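You operate a simulated robot arm through the tools that you are given. There is no shell and no other tool.

You run a simulated robot arm. Do the job below in one go: nothing can be reset, and whatever is moved stays where it is left.

## Task
Gauge the teal ball and bring it to the ball card's size.
Fine: lower the plate and read; pump, or let air out by the yellow button, to within half a centimetre; nozzle into its rest, plug into the valve.
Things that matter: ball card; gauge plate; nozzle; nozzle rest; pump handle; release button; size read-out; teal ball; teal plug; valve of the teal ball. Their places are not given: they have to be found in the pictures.

Only the result counts: the job must be done as asked and must still hold three seconds after the hand-in. Knocking over, shifting, dropping, spilling or breaking anything else fails it.

## Robot
A 7-joint arm with a two-finger parallel gripper, fixed in place. Base frame: the origin is at the foot of the arm, x ahead of it, y to its left, z up; the work surface is at about z = 0.74. Readings come in m, rad, newtons and seconds.
With the tool pointing down near the work surface it reaches from about 0.2 to 0.68 m from the base axis. Its first joint turns from -2.496 to 2.496 rad. Payload 3 kg.
The TCP is the grasp point between the finger pads, 0.03 m short of the fingertips. In the tool frame z runs along the fingers and y along their closing line. Largest opening 0.094 m; finger width 0.028, thickness 0.01; the body of the gripper, 0.05 by 0.096 m, starts 0.055 m behind the TCP.
Orientation is told as [roll, pitch, yaw] about the base's x, y, z axes, in that order, counted from this pose: with the fingers straight down and closing along the base's y, the tool's x points along the base's -x, its y along +y and its z along -z.

## Interface
- The arm moves only by the tool drive_tool. Its argument "moves" is a list of rows, each an object of numbers (a shift or turn left out is 0, a gripper value left out holds the last): "rx", "ry", "rz": the turn, a rotation vector about the tool's x, y, z in rad; "dx", "dy", "dz": the shift along the tool's x, y, z in m; "gripper": the gripper command, from -1 (shut) to 1 (fully open), values between in proportion. In form: [{"rx": .., "ry": .., "rz": .., "dx": .., "dy": .., "dz": .., "gripper": ..}, ...]. A call has 1 to 20 rows; each row shifts and turns the commanded pose from where the row before left it, along the tool's axes as they then stand. Rows are played at 5 a second. More than 0.05 m and 0.15 rad between two rows, or a gripper value outside its range, and nothing of the call is played. Where a pose cannot be reached the arm comes as near as it can. A force on the tool above 90 N (or 10 N above the force at the start of the call, whichever is more), or a blocked arm, ends the call early, and 0.2 s more pass. The fingers move at their own pace (about 0.045 m/s each) and stop on an object; they squeeze with about 43 N. The grip force told is the motor's: it shows also when the fingers shut on nothing. Time passes only in rows, and 0.2 s behind the last, so rows that do not move let the fingers close. It gives the time, the measured TCP pose, the force on the tool (base axes), the opening and the grip force at its end, in the units of the frame above (readings bear some noise), with the torque about the TCP (base axes, N m) and any sound that the robot's microphone picked up.
- Cameras (640 x 400 px; columns grow to the right, rows downward): "scene" is fixed at [0.0497, -0.6525, 1.6417]; the picture's right is [0.79, -0.61, 0.00], its down [-0.34, -0.43, -0.83] and it looks along [0.51, 0.66, -0.55] (base axes); focal length 315 px, centre (320, 200). "wrist" rides on the gripper at [0.076, 0.014, -0.102] in the tool frame; the picture's right is [-0.18, 0.98, 0.00], its down [-0.75, -0.14, -0.64] and it looks along [-0.63, -0.12, 0.77] (tool axes); focal length 243 px, centre (320, 200).
- get_image(camera): a new picture of that camera. It takes no simulated time.
- raise_lower(by): slides the trunk up (or, below 0, down) by that many m; the arm rides with it, the base frame stays. It gives what a move gives, with no picture.
- measure_at(camera, pixels): there is no depth. For up to 12 entries [column, row, z] of the newest picture of that camera ("zoom" is the newest enlarged one), the place [x, y] in the base frame at which the ray of that pixel passes the height z, good to about 0.002 m. It takes no simulated time.
- close_up(camera, box): a new picture of the part [left, top, right, bottom] of that camera's present view, enlarged. It takes no simulated time.
- job_done(): hands the job in; it is judged then, once.

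Unless the task says otherwise, let go and move clear before handing in.

The tools are called after "Request:" as a command line: name --argument value ..., lists and objects as JSON in quotes. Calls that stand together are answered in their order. drive_tool: Moves the arm, as the interface text tells. Its arguments: {"type":"object","properties":{"moves":{"type":"array"}},"required":["moves"]} The other tools are called the same way: raise_lower (by) slides the trunk up or down; get_image (camera) takes a picture; measure_at (camera, pixels) gives the place at which the rays of pixels pass given heights; close_up (camera, box) takes an enlarged picture of a part of a camera's view; job_done () hands the job in.

At the start:

```text
time_s: 0.0
eef_pos: [0.5583, 0.1113, 1.3001]
tool_rot: [-0.001, 0.001, 0.002]
contact_force: [0.1, 0.5, 0.3]
ft_torque: [0.0, -0.01, 0.0]
opening: 0.094
grasp_force: 0.1
trunk travel left (down, up): [-0.275, 0.115]
```

scene: 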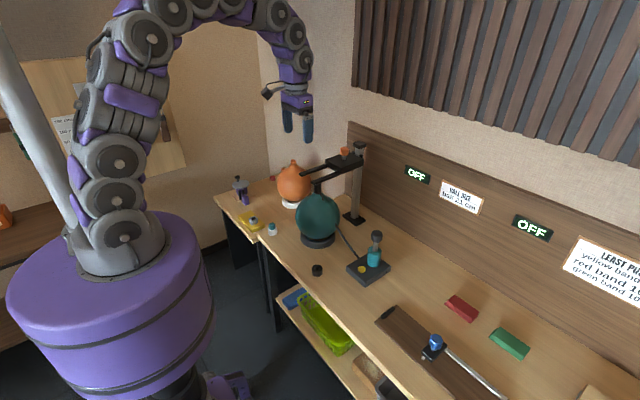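
wrist: 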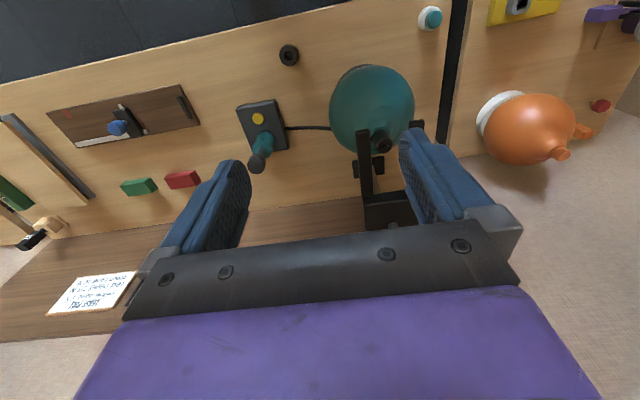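

The first pictures show the teal ball on a stand near (318,215) in the scene, a pump with a teal handle near (374,250), a yellow button near (362,268), a black ring near (317,270), and a teal plug near (271,229). I'll take enlarged views to identify everything before moving.

Request:
close_up --camera "scene" --box '[270, 130, 430, 290]'

Request:
close_up --camera "scene" --box '[400, 150, 640, 300]'

Request:
close_up --camera "scene" --box '[210, 160, 310, 250]'

Request:
close_up --camera "wrist" --box '[220, 20, 460, 220]'

```text
2.50 times, centred on (350, 210) of scene
```

zoom: 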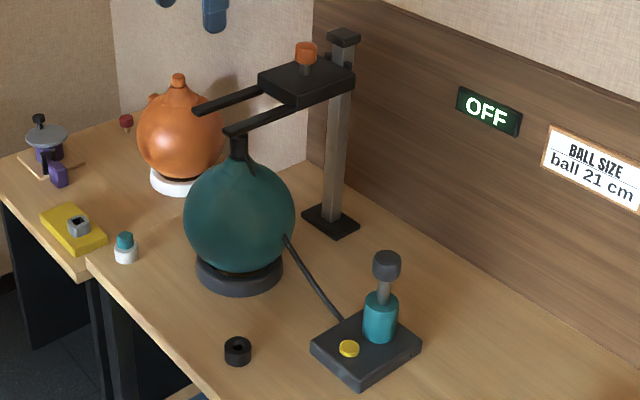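

```text
2.67 times, centred on (520, 225) of scene
```

zoom: 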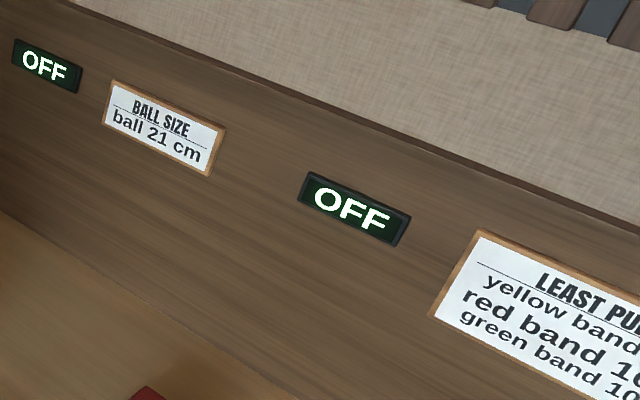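

```text
4.44 times, centred on (260, 205) of scene
```

zoom: 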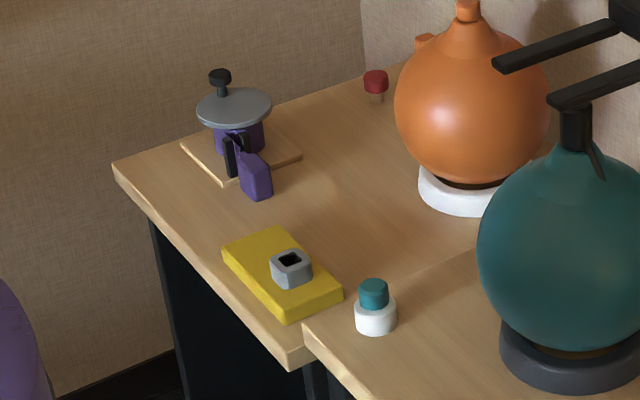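

```text
2.00 times, centred on (340, 120) of wrist
```

zoom: 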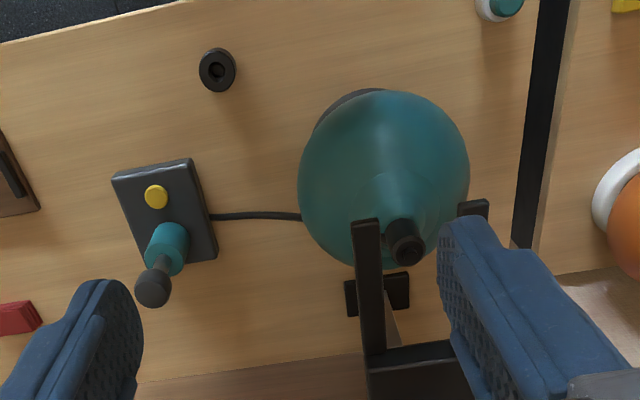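

The card at (460,197) reads "ball 21 cm". The gauge is a fork on a post with an orange knob, the nozzle sits in the ball's valve, the ring at (317,270) looks like the nozzle rest, and the teal plug is in a white holder. I'll measure their positions.

Request:
measure_at --camera "scene" --pixels '[[317, 270, 0.76], [317, 275, 0.74], [318, 241, 0.75], [271, 232, 0.75], [271, 226, 0.78], [353, 217, 0.74], [346, 151, 1.05], [346, 151, 1.1], [361, 269, 0.76], [366, 232, 0.88], [375, 236, 0.86], [329, 187, 1.0]]'

Request:
measure_at --camera "wrist" --pixels '[[289, 55, 0.77], [430, 17, 0.78], [258, 118, 0.77], [262, 140, 0.8], [256, 165, 0.87], [375, 170, 0.74], [381, 141, 1.0], [381, 141, 1.05], [345, 75, 0.74], [265, 125, 0.76]]'

```text
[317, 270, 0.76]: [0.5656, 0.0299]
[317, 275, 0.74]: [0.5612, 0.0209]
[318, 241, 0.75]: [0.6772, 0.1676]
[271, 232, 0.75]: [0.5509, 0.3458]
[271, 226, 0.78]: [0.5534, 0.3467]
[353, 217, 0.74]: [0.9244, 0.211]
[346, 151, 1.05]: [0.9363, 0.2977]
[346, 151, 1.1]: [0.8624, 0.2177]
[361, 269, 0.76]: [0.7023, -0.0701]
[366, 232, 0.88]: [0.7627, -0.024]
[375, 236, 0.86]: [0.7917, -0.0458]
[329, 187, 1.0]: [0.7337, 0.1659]
```

```text
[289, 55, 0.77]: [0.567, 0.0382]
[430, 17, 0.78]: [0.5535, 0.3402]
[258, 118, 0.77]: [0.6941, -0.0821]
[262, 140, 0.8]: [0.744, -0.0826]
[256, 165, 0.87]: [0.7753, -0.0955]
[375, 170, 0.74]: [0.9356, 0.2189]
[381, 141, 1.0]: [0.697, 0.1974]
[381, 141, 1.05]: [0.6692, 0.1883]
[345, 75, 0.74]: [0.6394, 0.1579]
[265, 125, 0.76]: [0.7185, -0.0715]
```

Triangulating the two cameras puts the nozzle top at about (0.69, 0.195, 1.02), the rest at (0.566, 0.034) and the plug at (0.553, 0.342). The fork and knob are higher, near z≈1.1, so I'll bring the wrist camera to look at the gauge from another place.

Request:
drive_tool --moves '[{"dx": 0.04, "dy": 0.03}, {"dx": 0.04, "dy": 0.03}, {"dx": 0.04, "dy": 0.03}, {"dx": 0.03, "dz": 0.03}, {"dz": 0.03}]'

Request:
get_image --camera "wrist"

Request:
get_image --camera "scene"

```text
time_s: 1.2
eef_pos: [0.4057, 0.1981, 1.2407]
tool_rot: [-0.001, 0.002, -0.001]
contact_force: [-0.5, 0.6, -0.1]
ft_torque: [0.0, -0.02, -0.01]
opening: 0.0939
grasp_force: 0.1
trunk travel left (down, up): [-0.275, 0.115]
```

```text
taken
```

wrist: 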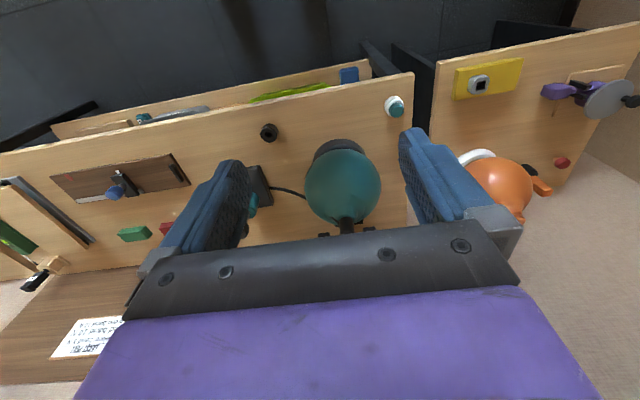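

```text
taken
```

scene: 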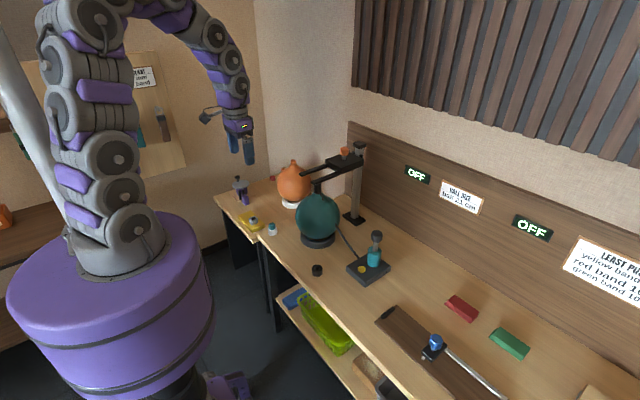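

The fork's tips triangulate to about (0.643, 0.156/0.235, 1.06) with the nozzle centred between them. I'll lower a little and tilt the fingers forward so that the wrist camera sees the gauge from the front.

Request:
drive_tool --moves '[{"dz": 0.045, "dx": 0.01}, {"dz": 0.045, "dx": 0.01}, {"ry": -0.14}, {"ry": -0.14}, {"ry": -0.14}, {"ry": -0.14}, {"ry": -0.14}]'

Request:
get_image --camera "wrist"

Request:
close_up --camera "wrist" --box '[240, 100, 400, 230]'

```text
time_s: 2.8
eef_pos: [0.3952, 0.2449, 1.1974]
tool_rot: [0.04, -0.606, -0.007]
contact_force: [-1.3, 0.1, -0.4]
ft_torque: [0.0, -0.09, -0.01]
opening: 0.0938
grasp_force: 0.1
out of reach, approached as far as the arm can: row 6, 7
trunk travel left (down, up): [-0.275, 0.115]
```

```text
taken
```

wrist: 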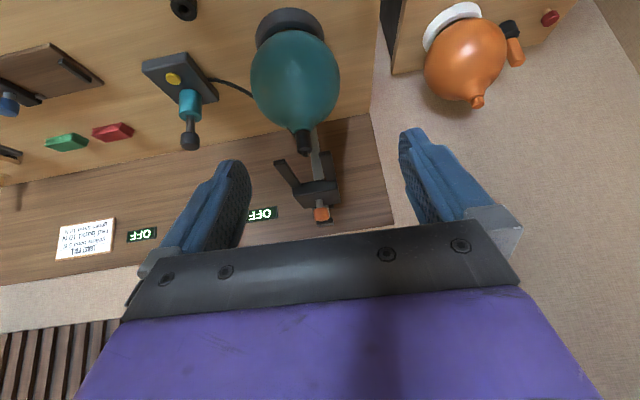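

```text
3.08 times, centred on (320, 165) of wrist
```

zoom: 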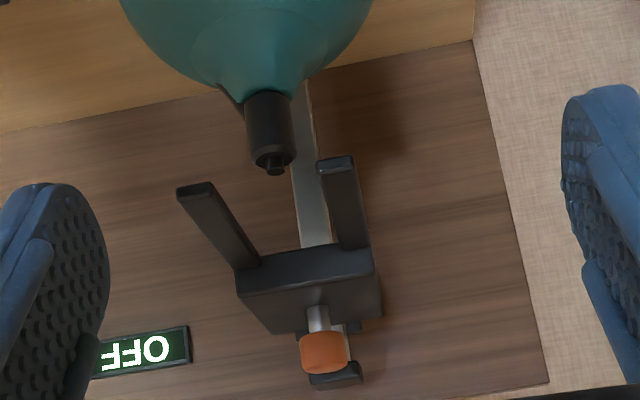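

From here the nozzle is a black cylinder upright in the valve at (303,143), and the fork with its orange knob shows at (322,213). I'll check the commanded pose with an idle row and measure these pixels.

Request:
drive_tool --moves '[{"dx": 0.0}]'

Request:
get_image --camera "wrist"

Request:
measure_at --camera "wrist" --pixels '[[305, 153, 1.02], [305, 153, 1.03], [302, 130, 0.98], [322, 214, 1.11], [322, 214, 1.13], [280, 161, 1.06], [324, 153, 1.06], [321, 202, 1.08], [322, 222, 1.12]]'

Request:
measure_at --camera "scene" --pixels '[[317.2, 183, 1.02], [317.2, 183, 1.03], [344.4, 150.8, 1.11], [344.4, 150.8, 1.12], [344.4, 150.8, 1.13], [313.2, 182.8, 1.06], [300, 174, 1.06], [344, 158, 1.08], [344, 158, 1.09], [316.8, 193, 0.98], [317, 193, 0.99]]'

```text
time_s: 3.2
eef_pos: [0.4004, 0.2447, 1.1951]
tool_rot: [0.04, -0.6, -0.009]
contact_force: [-0.7, 0.1, -0.4]
ft_torque: [-0.02, 0.03, -0.02]
opening: 0.094
grasp_force: 0.0
trunk travel left (down, up): [-0.275, 0.115]
```

```text
taken
```

wrist: 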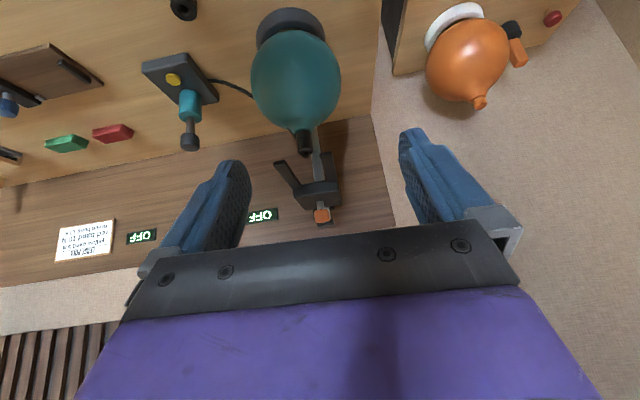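

```text
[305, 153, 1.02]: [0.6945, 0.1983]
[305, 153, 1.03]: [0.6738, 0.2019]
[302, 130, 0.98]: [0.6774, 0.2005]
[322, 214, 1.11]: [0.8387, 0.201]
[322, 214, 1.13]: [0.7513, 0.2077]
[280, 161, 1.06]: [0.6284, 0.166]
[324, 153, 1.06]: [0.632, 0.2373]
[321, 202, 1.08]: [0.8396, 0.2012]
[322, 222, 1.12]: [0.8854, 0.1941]
```

```text
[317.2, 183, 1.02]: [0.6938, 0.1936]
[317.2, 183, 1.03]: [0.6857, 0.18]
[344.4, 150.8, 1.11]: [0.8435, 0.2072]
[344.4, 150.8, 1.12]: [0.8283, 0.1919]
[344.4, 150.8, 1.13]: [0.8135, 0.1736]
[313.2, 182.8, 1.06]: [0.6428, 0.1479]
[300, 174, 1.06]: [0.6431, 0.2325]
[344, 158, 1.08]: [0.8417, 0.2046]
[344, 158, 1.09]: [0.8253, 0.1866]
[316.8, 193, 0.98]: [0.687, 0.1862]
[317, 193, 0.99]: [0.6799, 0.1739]
```

The knob sits at about (0.84, 0.202, 1.112) and the nozzle at (0.692, 0.195), with its top at 1.02. Before pushing anything I'll straighten the tool and check the pose readings.

Request:
drive_tool --moves '[{"ry": 0.12}, {"ry": 0.12}, {"ry": 0.12}, {"ry": 0.12}, {"ry": 0.12}, {"dx": 0.0}]'

```text
time_s: 4.6
eef_pos: [0.4005, 0.2441, 1.1962]
tool_rot: [0.034, 0.0, 0.012]
contact_force: [-1.0, 0.6, 0.2]
ft_torque: [0.01, 0.03, 0.03]
opening: 0.0939
grasp_force: 0.2
trunk travel left (down, up): [-0.275, 0.115]
```

The straightened pose reads clean apart from a small roll. I'll now go above the fork with the fingers about 0.07 apart, so both fingertips sit over the two prongs.

Request:
drive_tool --moves '[{"rx": 0.034, "rz": 0.012, "gripper": 0.5}, {"dx": -0.045, "dy": -0.008}, {"dx": -0.045, "dy": -0.008}, {"dx": -0.045, "dy": -0.008}, {"dx": -0.045, "dy": -0.008}, {"dx": -0.045, "dy": -0.008}, {"dx": -0.045, "dy": -0.008}, {"dx": 0.0}]'

Request:
get_image --camera "wrist"

Request:
close_up --camera "scene" --box '[270, 90, 430, 250]'

```text
time_s: 6.4
eef_pos: [0.6696, 0.1966, 1.1967]
tool_rot: [-0.002, -0.002, 0.002]
contact_force: [0.2, 0.1, 0.7]
ft_torque: [-0.01, -0.01, -0.01]
opening: 0.0703
grasp_force: 0.0
trunk travel left (down, up): [-0.275, 0.115]
```

```text
taken
```

wrist: 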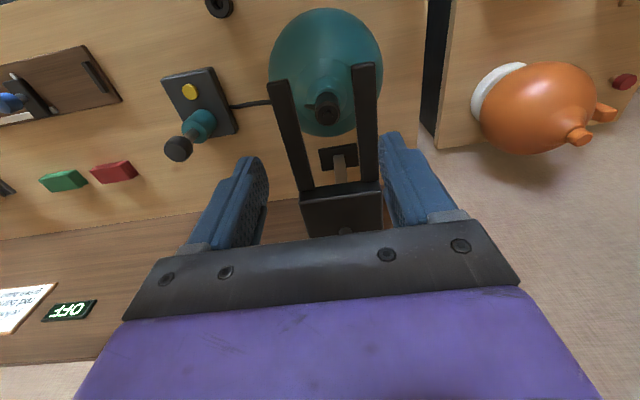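

```text
2.50 times, centred on (350, 170) of scene
```

zoom: 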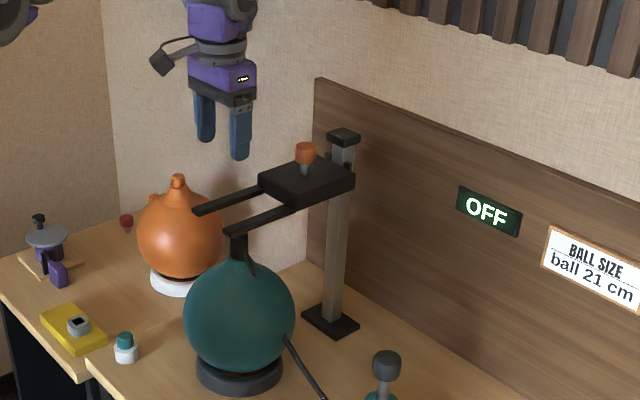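

The wrist view shows both prongs, tips at (279,84) and (362,68), and the plate edge near row 190. I'll measure the prong lines at z≈1.06 to line up the fingertips.

Request:
measure_at --camera "wrist" --pixels '[[279, 84, 1.06], [362, 68, 1.06], [271, 85, 1.06], [288, 83, 1.06], [353, 69, 1.06], [373, 67, 1.06], [300, 190, 1.06], [380, 185, 1.06], [325, 110, 1.02], [309, 187, 1.06], [366, 185, 1.06]]'

```text
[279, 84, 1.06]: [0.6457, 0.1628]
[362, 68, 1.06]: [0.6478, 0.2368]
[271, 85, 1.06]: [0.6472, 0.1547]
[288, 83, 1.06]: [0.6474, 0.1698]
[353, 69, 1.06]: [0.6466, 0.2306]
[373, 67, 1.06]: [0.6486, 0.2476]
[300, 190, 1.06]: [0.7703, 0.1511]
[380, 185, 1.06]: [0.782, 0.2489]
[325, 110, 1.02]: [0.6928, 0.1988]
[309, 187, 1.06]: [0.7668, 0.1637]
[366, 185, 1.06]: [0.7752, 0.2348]
```

The prongs are centred at y≈0.200 and run from x≈0.646 to 0.77. I'll shift to y=0.200 and x≈0.69, descend to just above them, then look again.

Request:
drive_tool --moves '[{"dx": -0.02, "dy": 0.004}, {"dz": 0.04}, {"dz": 0.03}, {"dx": 0.0}]'

Request:
close_up --camera "scene" --box '[270, 90, 430, 250]'

Request:
get_image --camera "wrist"

```text
time_s: 7.4
eef_pos: [0.6901, 0.2022, 1.1234]
tool_rot: [-0.003, -0.001, 0.003]
contact_force: [0.0, 0.4, 0.2]
ft_torque: [0.0, -0.03, -0.01]
opening: 0.0706
grasp_force: 0.1
trunk travel left (down, up): [-0.275, 0.115]
```

```text
2.50 times, centred on (350, 170) of scene
```

zoom: 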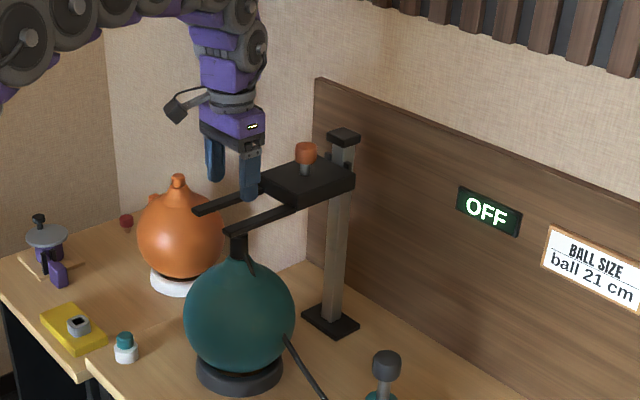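

```text
taken
```

wrist: 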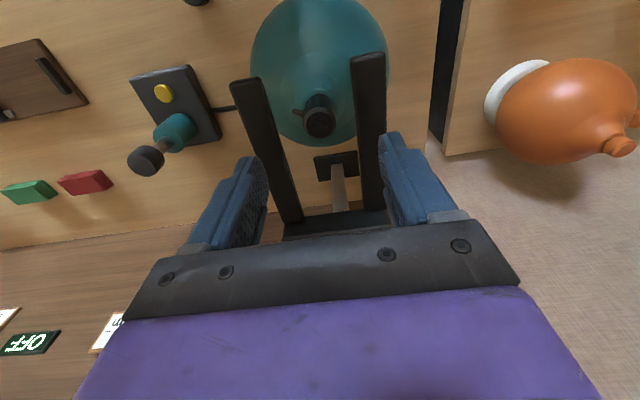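

The fingertips look right over the prongs and free so far. I'll go down in small steps until I feel contact.

Request:
drive_tool --moves '[{"dz": 0.01}, {"dz": 0.01}, {"dz": 0.01}, {"dx": 0.0}]'

Request:
close_up --camera "scene" --box '[270, 90, 430, 250]'

```text
time_s: 8.4
eef_pos: [0.6907, 0.2015, 1.0956]
tool_rot: [-0.002, 0.0, 0.0]
contact_force: [-0.2, 0.6, 0.7]
ft_torque: [0.01, 0.01, -0.02]
opening: 0.0706
grasp_force: 0.0
trunk travel left (down, up): [-0.275, 0.115]
```

```text
2.50 times, centred on (350, 170) of scene
```

zoom: 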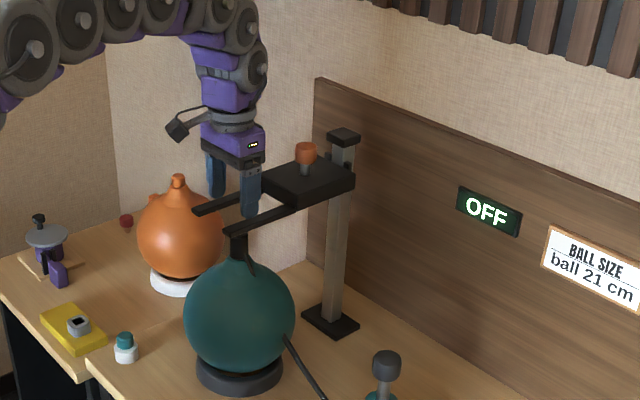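

There is no contact yet at TCP z=1.096. I'll continue down in small steps.

Request:
drive_tool --moves '[{"dz": 0.008}, {"dz": 0.008}, {"dz": 0.008}, {"dx": 0.0}]'

Request:
close_up --camera "scene" --box '[270, 90, 430, 250]'

```text
time_s: 9.4
eef_pos: [0.6901, 0.2012, 1.0711]
tool_rot: [-0.003, -0.001, 0.002]
contact_force: [-0.1, 0.6, -0.5]
ft_torque: [0.01, 0.01, -0.01]
opening: 0.0703
grasp_force: 0.0
trunk travel left (down, up): [-0.275, 0.115]
```

```text
2.50 times, centred on (350, 170) of scene
```

zoom: 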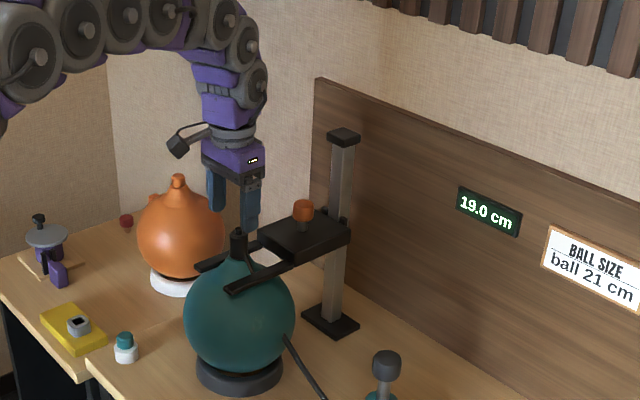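

The plate has dropped onto the ball and the display now shows about "19.0 cm", so it needs about 2 cm more air. I'll read the display enlarged and measure the pump handle and button.

Request:
close_up --camera "scene" --box '[395, 155, 500, 220]'

Request:
measure_at --camera "wrist" --pixels '[[146, 161, 0.86], [146, 161, 0.87], [146, 161, 0.88], [163, 93, 0.76], [163, 93, 0.77], [174, 131, 0.8], [186, 65, 0.76], [130, 80, 0.76], [222, 130, 0.76], [152, 152, 0.74]]'

Request:
measure_at --camera "scene" --pixels '[[376.4, 236, 0.86], [376.4, 236, 0.87], [376.4, 236, 0.88], [361.6, 269.2, 0.76], [361.6, 269.2, 0.77], [374, 257, 0.8], [376, 246, 0.83], [376, 246, 0.84], [376.4, 232, 0.87], [376.4, 232, 0.88]]'

```text
6.10 times, centred on (448, 188) of scene
```

zoom: 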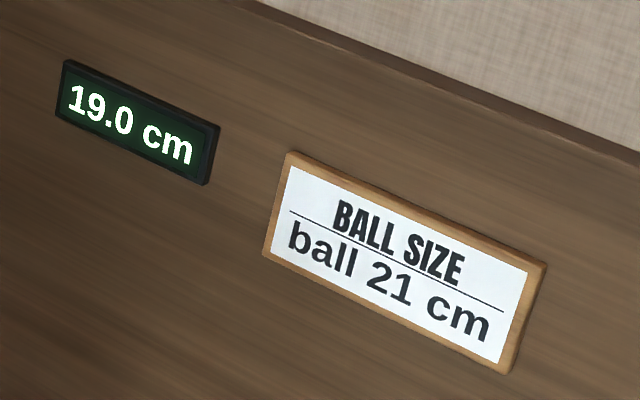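

```text
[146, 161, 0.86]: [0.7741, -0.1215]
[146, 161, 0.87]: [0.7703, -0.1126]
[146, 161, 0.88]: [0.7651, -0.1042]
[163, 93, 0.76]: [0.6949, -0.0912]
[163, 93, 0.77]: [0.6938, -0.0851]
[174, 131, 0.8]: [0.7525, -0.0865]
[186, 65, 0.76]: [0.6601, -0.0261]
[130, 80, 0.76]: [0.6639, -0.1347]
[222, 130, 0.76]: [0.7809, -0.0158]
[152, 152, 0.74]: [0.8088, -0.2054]
```

```text
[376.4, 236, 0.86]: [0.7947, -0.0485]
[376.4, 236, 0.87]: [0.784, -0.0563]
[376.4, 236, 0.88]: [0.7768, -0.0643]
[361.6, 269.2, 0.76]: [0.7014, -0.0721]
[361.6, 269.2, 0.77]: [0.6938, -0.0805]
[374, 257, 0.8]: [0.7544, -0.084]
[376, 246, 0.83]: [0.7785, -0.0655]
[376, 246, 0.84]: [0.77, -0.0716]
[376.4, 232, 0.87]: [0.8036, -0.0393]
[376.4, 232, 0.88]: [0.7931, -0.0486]
```

The display reads 19.0 cm against the card's 21 cm. The handle's knob triangulates to about (0.754, -0.084, 0.904) and the button to (0.694, -0.083, 0.77). I'll lift off and move over toward the pump.

Request:
drive_tool --moves '[{"dz": -0.045}, {"dz": -0.045}, {"dy": -0.0475}, {"dy": -0.0475}, {"dy": -0.0475}, {"dy": -0.0475}, {"dy": -0.0475}, {"dy": -0.0475, "gripper": 0.7}, {"dx": 0.0}]'

Request:
get_image --camera "wrist"

Request:
close_up --camera "scene" --box '[270, 130, 450, 290]'

```text
time_s: 11.4
eef_pos: [0.6902, -0.0847, 1.1601]
tool_rot: [0.0, 0.0, 0.0]
contact_force: [-0.7, 0.0, -0.6]
ft_torque: [0.02, 0.02, 0.0]
opening: 0.0799
grasp_force: 0.1
trunk travel left (down, up): [-0.275, 0.115]
```

```text
taken
```

wrist: 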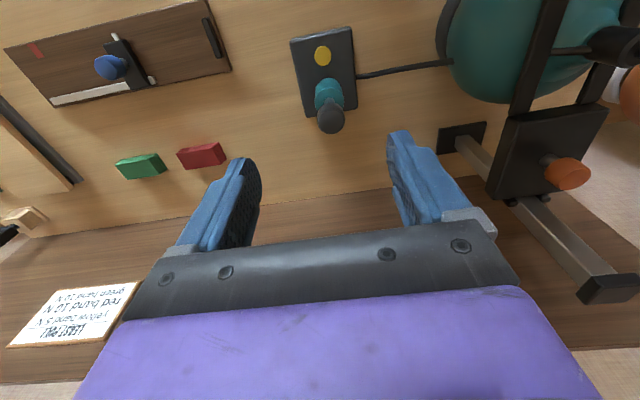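

```text
2.50 times, centred on (360, 210) of scene
```

zoom: 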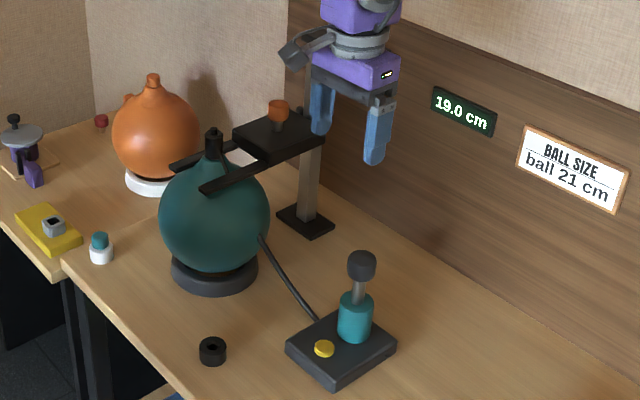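

The pump shows at (331,118) for the knob and (322,55) for the button in the wrist view. I'll measure them from here.

Request:
measure_at --camera "wrist" --pixels '[[331, 118, 0.89], [331, 118, 0.9], [331, 118, 0.91], [322, 55, 0.77], [327, 95, 0.81], [327, 85, 0.83], [295, 40, 0.76], [350, 28, 0.76], [357, 108, 0.76], [305, 116, 0.76]]'

Request:
measure_at --camera "scene" --pixels '[[376.5, 236, 0.9], [376.5, 236, 0.91], [376.5, 231, 0.91], [376.5, 231, 0.92], [375, 249, 0.83], [375, 249, 0.84], [362, 270, 0.77]]'

Request:
close_up --camera "scene" --box '[340, 220, 410, 290]'

```text
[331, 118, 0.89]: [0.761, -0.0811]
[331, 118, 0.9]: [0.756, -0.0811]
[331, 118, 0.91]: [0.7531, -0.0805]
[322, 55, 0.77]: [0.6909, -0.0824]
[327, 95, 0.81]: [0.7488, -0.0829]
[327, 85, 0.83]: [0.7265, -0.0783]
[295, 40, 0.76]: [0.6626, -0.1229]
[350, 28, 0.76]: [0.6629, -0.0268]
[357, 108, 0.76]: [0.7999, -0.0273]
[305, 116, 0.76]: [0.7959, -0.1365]
```

```text
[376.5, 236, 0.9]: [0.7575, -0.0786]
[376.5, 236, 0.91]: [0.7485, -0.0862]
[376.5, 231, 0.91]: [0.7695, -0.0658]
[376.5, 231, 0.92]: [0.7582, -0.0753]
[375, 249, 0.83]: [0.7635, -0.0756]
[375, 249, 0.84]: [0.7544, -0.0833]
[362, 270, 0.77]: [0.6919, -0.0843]
```

```text
5.71 times, centred on (375, 255) of scene
```

zoom: 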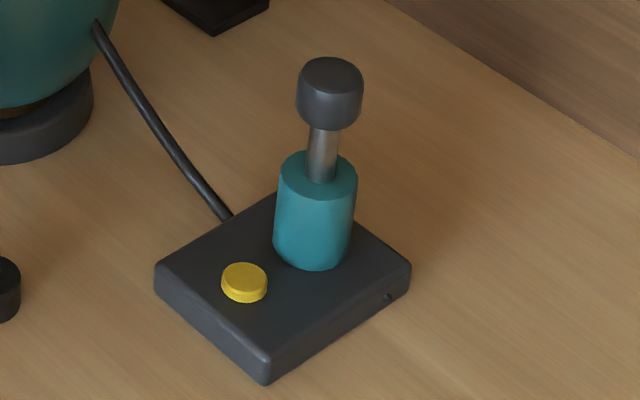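

The knob is about 0.04 wide at (0.755, -0.081), with its top near z=0.918 and the cylinder top near 0.84. I'll move above it and descend so the fingertips straddle just the knob.

Request:
drive_tool --moves '[{"dx": -0.0325, "dy": 0.002}, {"dx": -0.0325, "dy": 0.002}, {"dz": 0.045}, {"dz": 0.045}, {"dz": 0.045}, {"dz": 0.045}, {"dz": 0.02}, {"dx": 0.0}]'

Request:
get_image --camera "wrist"

Request:
close_up --camera "scene" --box '[320, 200, 440, 290]'

```text
time_s: 13.2
eef_pos: [0.7501, -0.081, 0.9602]
tool_rot: [0.002, 0.0, 0.0]
contact_force: [-0.1, -1.0, 0.0]
ft_torque: [0.0, 0.0, 0.01]
opening: 0.0799
grasp_force: 0.1
out of reach, approached as far as the arm can: row 6, 7
trunk travel left (down, up): [-0.275, 0.115]
```

```text
taken
```

wrist: 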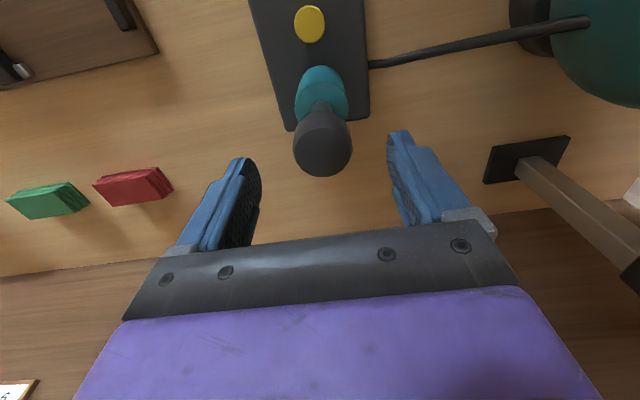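

```text
4.44 times, centred on (380, 245) of scene
```

zoom: 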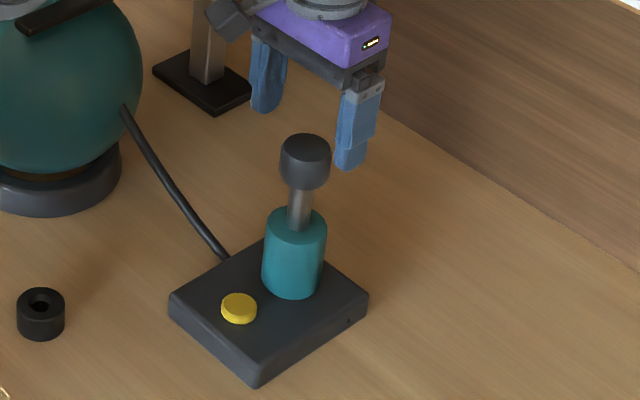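

The tool-down pose runs out of reach at z=0.96, so the trunk needs to be lower. I'll rise 0.2 m first, then slide the trunk down 0.2 m so that the hand ends at about the same height.

Request:
drive_tool --moves '[{"dz": -0.045}, {"dz": -0.045}, {"dz": -0.045}, {"dz": -0.045}, {"dz": -0.03}, {"dx": 0.0}]'

Request:
raise_lower --by -0.18

Request:
get_image --camera "scene"

```text
time_s: 14.6
eef_pos: [0.7482, -0.0807, 1.1711]
tool_rot: [0.0, 0.001, 0.001]
contact_force: [-0.5, -0.3, -0.4]
ft_torque: [0.02, 0.01, 0.01]
opening: 0.08
grasp_force: 0.0
trunk travel left (down, up): [-0.275, 0.115]
```

```text
time_s: 16.6
eef_pos: [0.7481, -0.0806, 0.9929]
tool_rot: [-0.001, -0.001, 0.003]
contact_force: [-0.3, 0.1, 0.5]
ft_torque: [0.01, 0.0, -0.02]
opening: 0.08
grasp_force: 0.2
trunk travel left (down, up): [-0.095, 0.295]
```

```text
taken
```

scene: 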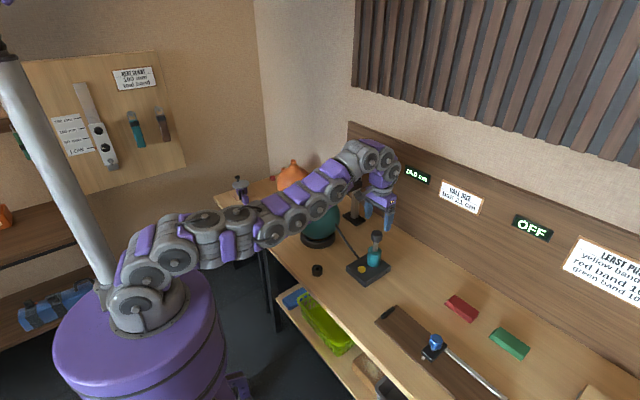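

The trunk is lowered and the hand hovers at z=0.993 over the pump, clear of everything. I'll descend to the knob now.

Request:
drive_tool --moves '[{"dx": -0.006, "dz": 0.03}, {"dz": 0.025}, {"dx": 0.0}]'

Request:
get_image --camera "wrist"

Request:
close_up --camera "scene" --box '[320, 200, 440, 290]'

```text
time_s: 17.4
eef_pos: [0.7521, -0.08, 0.9355]
tool_rot: [0.0, -0.001, 0.002]
contact_force: [-1.0, -0.1, -0.1]
ft_torque: [-0.01, -0.05, 0.04]
opening: 0.0799
grasp_force: 0.2
trunk travel left (down, up): [-0.095, 0.295]
```

```text
taken
```

wrist: 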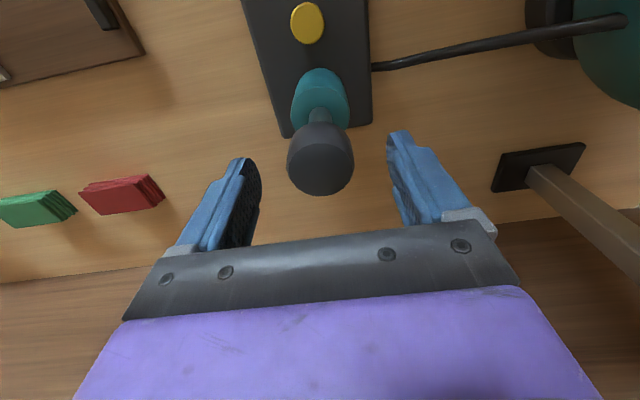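

```text
4.44 times, centred on (380, 245) of scene
```

zoom: 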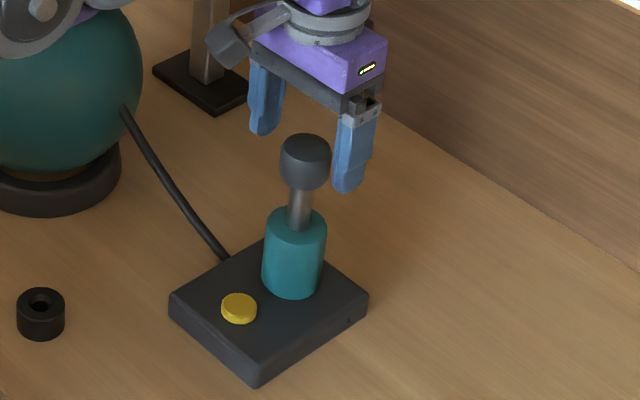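

The knob is centred between the fingers near column 320. I'll check the fore-aft alignment by measurement before gripping.

Request:
close_up --camera "wrist" --box '[260, 90, 400, 210]'

Request:
measure_at --camera "wrist" --pixels '[[321, 165, 0.918], [321, 195, 0.918], [321, 150, 0.918], [288, 165, 0.918], [354, 165, 0.918]]'

```text
3.33 times, centred on (330, 150) of wrist
```

zoom: 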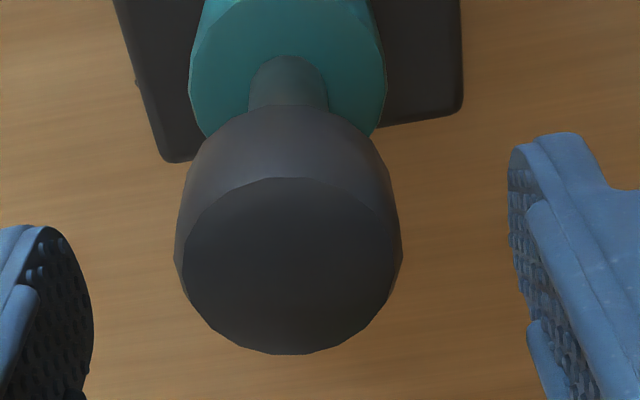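

```text
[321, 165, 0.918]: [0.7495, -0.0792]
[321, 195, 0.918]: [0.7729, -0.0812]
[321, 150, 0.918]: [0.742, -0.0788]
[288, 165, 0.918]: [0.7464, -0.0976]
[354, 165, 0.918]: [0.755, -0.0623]
```

The knob's top centre at (321,170) measures (0.753, -0.0795), right under the TCP. I'll descend 2 cm and close on it.

Request:
drive_tool --moves '[{"dz": 0.02}, {"gripper": -1}, {"gripper": -1}, {"gripper": -1}, {"gripper": -1}]'

Request:
close_up --camera "scene" --box '[320, 200, 440, 290]'

```text
time_s: 18.6
eef_pos: [0.753, -0.0805, 0.9163]
tool_rot: [0.0, 0.001, 0.0]
contact_force: [-1.6, -3.1, 0.3]
ft_torque: [-0.08, -0.02, -0.05]
opening: 0.0419
grasp_force: 45.0
trunk travel left (down, up): [-0.095, 0.295]
```

```text
4.44 times, centred on (380, 245) of scene
```

zoom: 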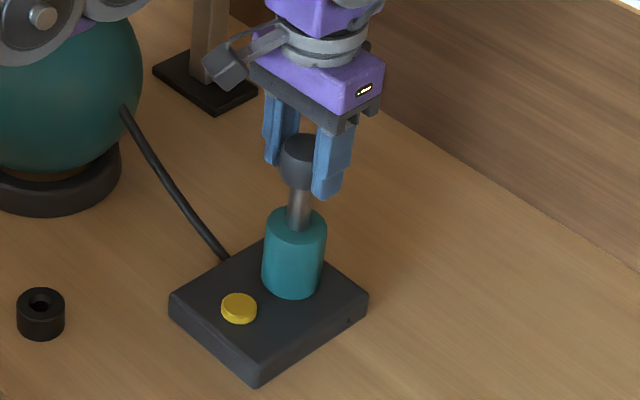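

The knob is gripped (opening 0.042, 45 N). I'll make one slow down-stroke and watch the force.

Request:
drive_tool --moves '[{"dz": 0.01}, {"dz": 0.01}, {"dz": 0.01}, {"dx": 0.0}]'

Request:
close_up --camera "scene" --box '[300, 150, 480, 280]'

```text
time_s: 19.6
eef_pos: [0.7539, -0.0798, 0.8856]
tool_rot: [0.001, -0.002, 0.002]
contact_force: [-7.2, -2.7, 4.5]
ft_torque: [-0.04, -0.45, -0.02]
opening: 0.0418
grasp_force: 44.9
trunk travel left (down, up): [-0.095, 0.295]
```

```text
3.08 times, centred on (390, 215) of scene
```

zoom: 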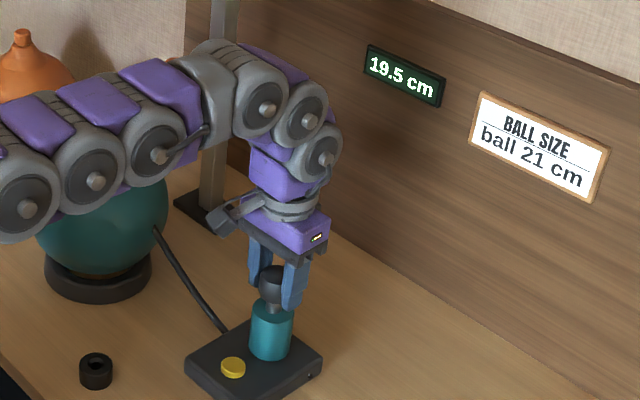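

The display rose to 19.5 cm with this stroke and the plate follows the ball. I'll bring the handle up again by the same amount and press once more.

Request:
drive_tool --moves '[{"dz": -0.01}, {"dz": -0.01}, {"dz": -0.01}, {"dx": 0.0}]'

Request:
close_up --camera "scene" --box '[300, 150, 480, 280]'

```text
time_s: 20.6
eef_pos: [0.7535, -0.0803, 0.915]
tool_rot: [-0.001, -0.001, 0.002]
contact_force: [-2.9, -1.4, -1.5]
ft_torque: [-0.12, -0.07, 0.01]
opening: 0.0417
grasp_force: 44.9
trunk travel left (down, up): [-0.095, 0.295]
```

```text
3.08 times, centred on (390, 215) of scene
```

zoom: 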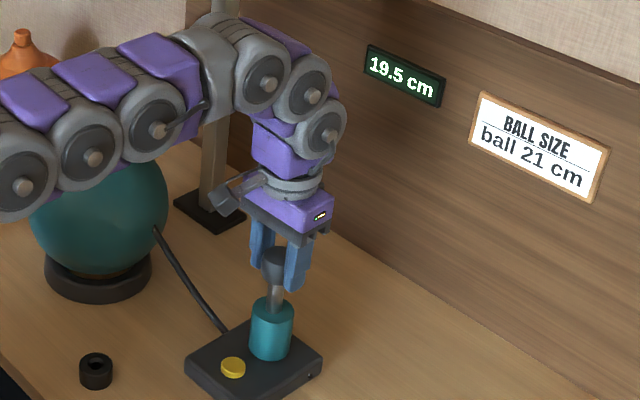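

It stays at 19.5 cm on the up-stroke, so a stroke gives about 0.5 cm. I'll do the second stroke and read again.

Request:
drive_tool --moves '[{"dz": 0.01}, {"dz": 0.01}, {"dz": 0.01}, {"dx": 0.0}, {"dz": -0.01}, {"dz": -0.01}, {"dz": -0.01}, {"dx": 0.0}]'

Request:
close_up --camera "scene" --box '[300, 150, 480, 280]'

```text
time_s: 22.4
eef_pos: [0.7533, -0.0799, 0.9164]
tool_rot: [0.0, 0.002, 0.004]
contact_force: [0.5, 1.5, -3.1]
ft_torque: [-0.02, 0.61, 0.33]
opening: 0.0413
grasp_force: 45.1
trunk travel left (down, up): [-0.095, 0.295]
```

```text
3.08 times, centred on (390, 215) of scene
```

zoom: 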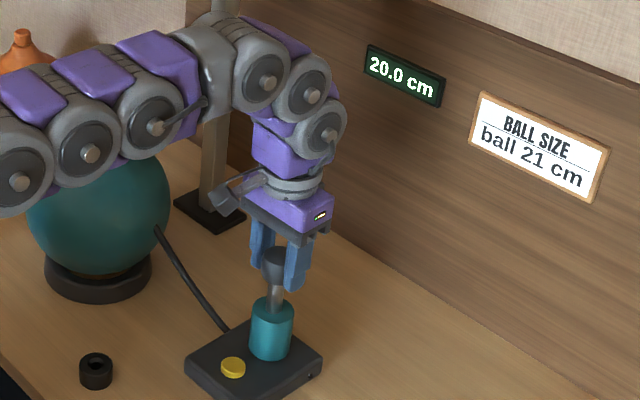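

It now reads 20.0 cm. Two more strokes should make 21.0; I'll do them one at a time with a reading between.

Request:
drive_tool --moves '[{"dz": 0.01}, {"dz": 0.01}, {"dz": 0.01}, {"dx": 0.0}, {"dz": -0.01}, {"dz": -0.01}, {"dz": -0.01}, {"dx": 0.0}]'

Request:
close_up --camera "scene" --box '[300, 150, 480, 280]'

```text
time_s: 24.2
eef_pos: [0.7545, -0.0807, 0.9162]
tool_rot: [0.0, 0.002, 0.002]
contact_force: [12.8, -2.2, 1.4]
ft_torque: [0.17, -0.44, -0.03]
opening: 0.0416
grasp_force: 44.9
trunk travel left (down, up): [-0.095, 0.295]
```

```text
3.08 times, centred on (390, 215) of scene
```

zoom: 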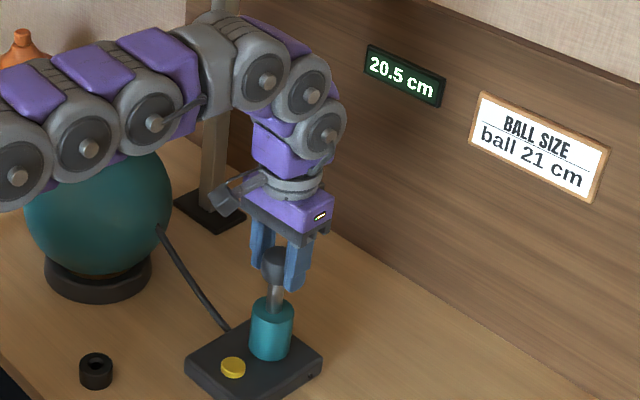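

It reads 20.5 cm. One more stroke is due.

Request:
drive_tool --moves '[{"dz": 0.01}, {"dz": 0.01}, {"dz": 0.01}, {"dx": 0.0}, {"dz": -0.01}, {"dz": -0.01}, {"dz": -0.01}, {"dx": 0.0}]'

Request:
close_up --camera "scene" --box '[300, 150, 480, 280]'

```text
time_s: 26.0
eef_pos: [0.7547, -0.0794, 0.9161]
tool_rot: [-0.001, 0.001, 0.002]
contact_force: [7.2, 2.1, 0.6]
ft_torque: [0.22, 0.01, 0.01]
opening: 0.0414
grasp_force: 45.2
trunk travel left (down, up): [-0.095, 0.295]
```

```text
3.08 times, centred on (390, 215) of scene
```

zoom: 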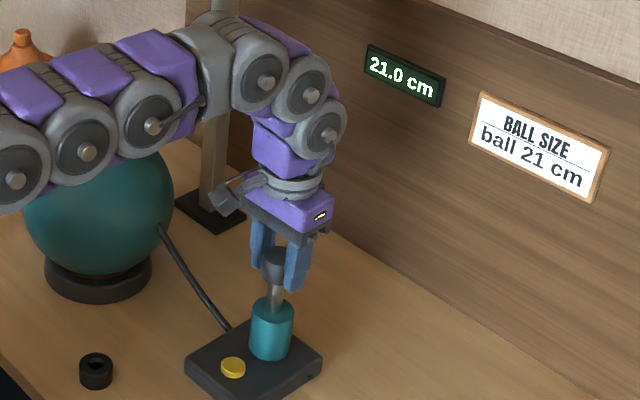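

The display reads 21.0 cm, matching the card. I'll release the handle, rise clear and check the picture.

Request:
drive_tool --moves '[{"gripper": 0.9}, {"gripper": 0.9}, {"gripper": 0.9}, {"dz": -0.03}, {"dz": -0.045}, {"dz": -0.045}, {"dz": -0.045}, {"dz": -0.045}, {"dz": -0.03}, {"dx": 0.0}]'

Request:
get_image --camera "scene"

Request:
close_up --camera "scene" --box '[270, 130, 450, 290]'

```text
time_s: 28.2
eef_pos: [0.7199, -0.0771, 1.1089]
tool_rot: [-0.001, 0.001, 0.002]
contact_force: [0.1, 0.2, 0.8]
ft_torque: [0.04, 0.0, 0.0]
opening: 0.0894
grasp_force: 0.1
out of reach, approached as far as the arm can: row 6, 7, 8, 9
trunk travel left (down, up): [-0.095, 0.295]
```

```text
taken
```

scene: 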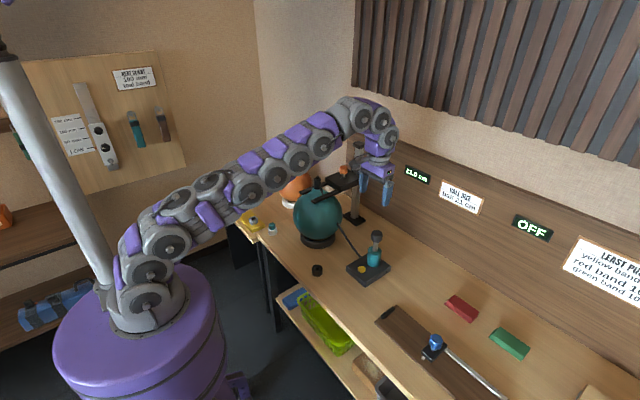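

```text
2.50 times, centred on (360, 210) of scene
```

zoom: 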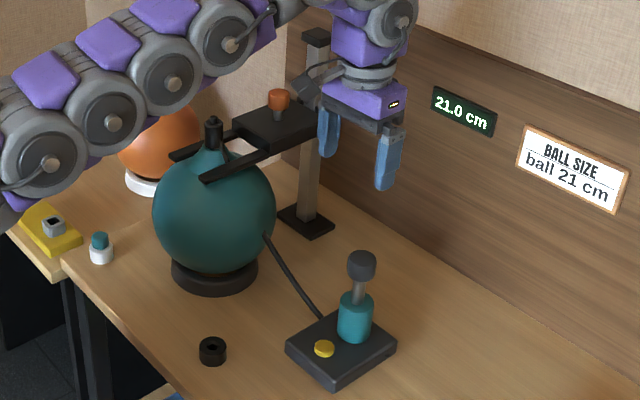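

The display still reads 21.0 cm and the pump stands in place; the arm is at its stretch limit, so I'll raise the trunk back to get height for the nozzle work.

Request:
raise_lower --by 0.18

Request:
drive_tool --moves '[{"dx": 0.03, "dy": 0.045}, {"dx": 0.02, "dy": 0.045}, {"dy": 0.045, "dx": 0.01}, {"dy": 0.045, "dz": 0.02}, {"dy": 0.045, "dz": 0.02}, {"dy": 0.045, "dz": 0.02}, {"dx": 0.0}]'

Request:
get_image --camera "wrist"

Request:
close_up --camera "scene" --box '[260, 130, 400, 260]'

```text
time_s: 30.2
eef_pos: [0.72, -0.0768, 1.2884]
tool_rot: [-0.001, -0.001, 0.002]
contact_force: [0.1, 0.3, 0.4]
ft_torque: [0.03, 0.0, 0.0]
opening: 0.0895
grasp_force: 0.0
trunk travel left (down, up): [-0.275, 0.115]
```

```text
refused: row 1 steps farther than a row can; nothing moved
```

```text
taken
```

wrist: 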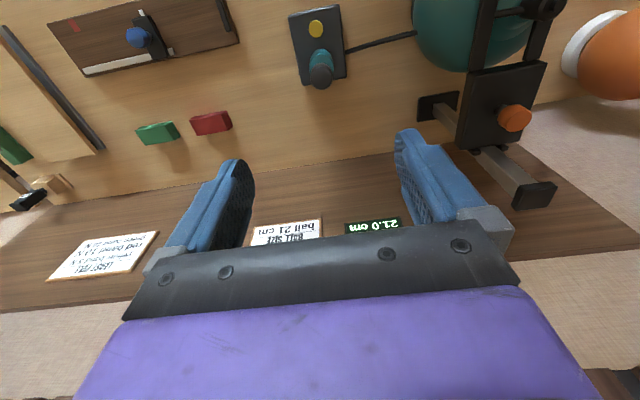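

```text
3.08 times, centred on (330, 195) of scene
```

zoom: 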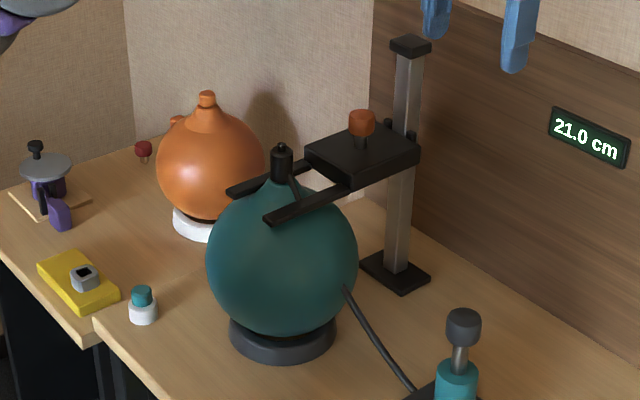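

The move was refused for its combined step length. I'll repeat it with shorter steps.

Request:
drive_tool --moves '[{"dx": 0.02, "dy": 0.04}, {"dx": 0.02, "dy": 0.04}, {"dy": 0.04, "dx": 0.02}, {"dy": 0.04, "dz": 0.02}, {"dy": 0.04, "dz": 0.02}, {"dy": 0.04, "dz": 0.02}, {"dy": 0.035, "dz": 0.02}, {"dx": 0.0}]'

Request:
get_image --camera "wrist"

Request:
close_up --camera "wrist" --box '[240, 20, 420, 180]'

```text
time_s: 32.0
eef_pos: [0.6575, 0.1992, 1.2098]
tool_rot: [0.0, -0.001, 0.002]
contact_force: [-0.4, -0.2, -0.7]
ft_torque: [-0.03, 0.01, 0.0]
opening: 0.0892
grasp_force: 0.1
trunk travel left (down, up): [-0.275, 0.115]
```

```text
taken
```

wrist: 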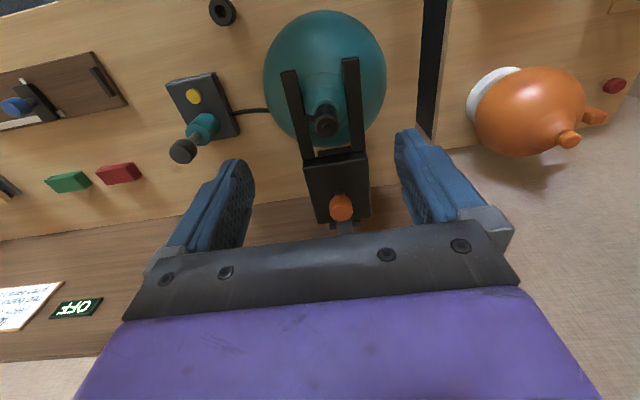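

```text
2.50 times, centred on (330, 100) of wrist
```

zoom: 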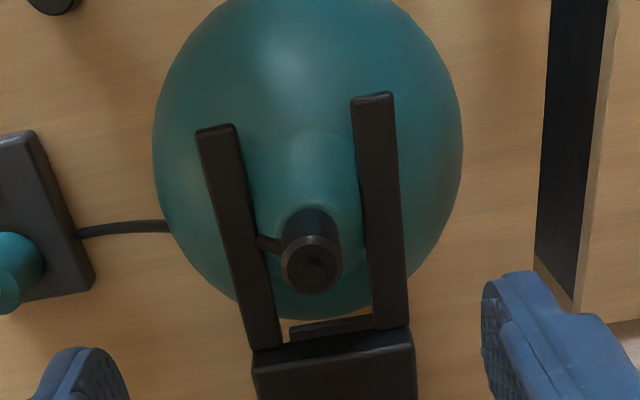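

The nozzle's top shows at wrist (327,128) and scene (318,178). I'll triangulate it along with the lowered prongs.

Request:
measure_at --camera "wrist" --pixels '[[327, 128, 1.03], [327, 128, 1.04], [327, 128, 1.05], [326, 115, 1.0], [289, 72, 0.97], [350, 60, 0.97], [289, 72, 0.98], [350, 60, 0.98], [341, 208, 1.03]]'

Request:
measure_at --camera "scene" --pixels '[[317.7, 179, 1.03], [317.7, 179, 1.04], [317.7, 179, 1.05], [317.7, 189, 0.99], [317.7, 189, 1.0], [317.7, 189, 1.01], [314, 201.5, 0.97], [305, 193, 0.97], [314, 201.5, 0.98], [305, 193, 0.98]]'

Request:
close_up --camera "scene" --box '[290, 165, 350, 210]'

```text
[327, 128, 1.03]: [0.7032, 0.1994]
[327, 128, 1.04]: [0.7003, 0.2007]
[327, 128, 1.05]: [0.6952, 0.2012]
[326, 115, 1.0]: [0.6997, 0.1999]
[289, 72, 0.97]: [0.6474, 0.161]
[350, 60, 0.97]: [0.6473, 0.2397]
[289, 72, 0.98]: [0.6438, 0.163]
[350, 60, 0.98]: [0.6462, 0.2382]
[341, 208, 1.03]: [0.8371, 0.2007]
```

```text
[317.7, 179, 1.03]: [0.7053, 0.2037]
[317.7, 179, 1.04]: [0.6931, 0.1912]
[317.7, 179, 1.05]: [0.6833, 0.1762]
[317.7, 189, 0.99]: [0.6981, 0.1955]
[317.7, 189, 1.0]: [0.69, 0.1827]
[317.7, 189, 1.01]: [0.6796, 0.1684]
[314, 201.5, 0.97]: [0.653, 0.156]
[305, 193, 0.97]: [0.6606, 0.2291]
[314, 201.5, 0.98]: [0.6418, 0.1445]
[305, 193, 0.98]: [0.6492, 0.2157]
```

```text
8.89 times, centred on (320, 188) of scene
```

zoom: 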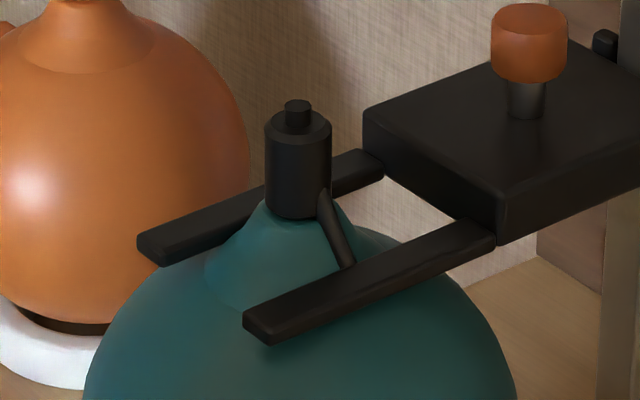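

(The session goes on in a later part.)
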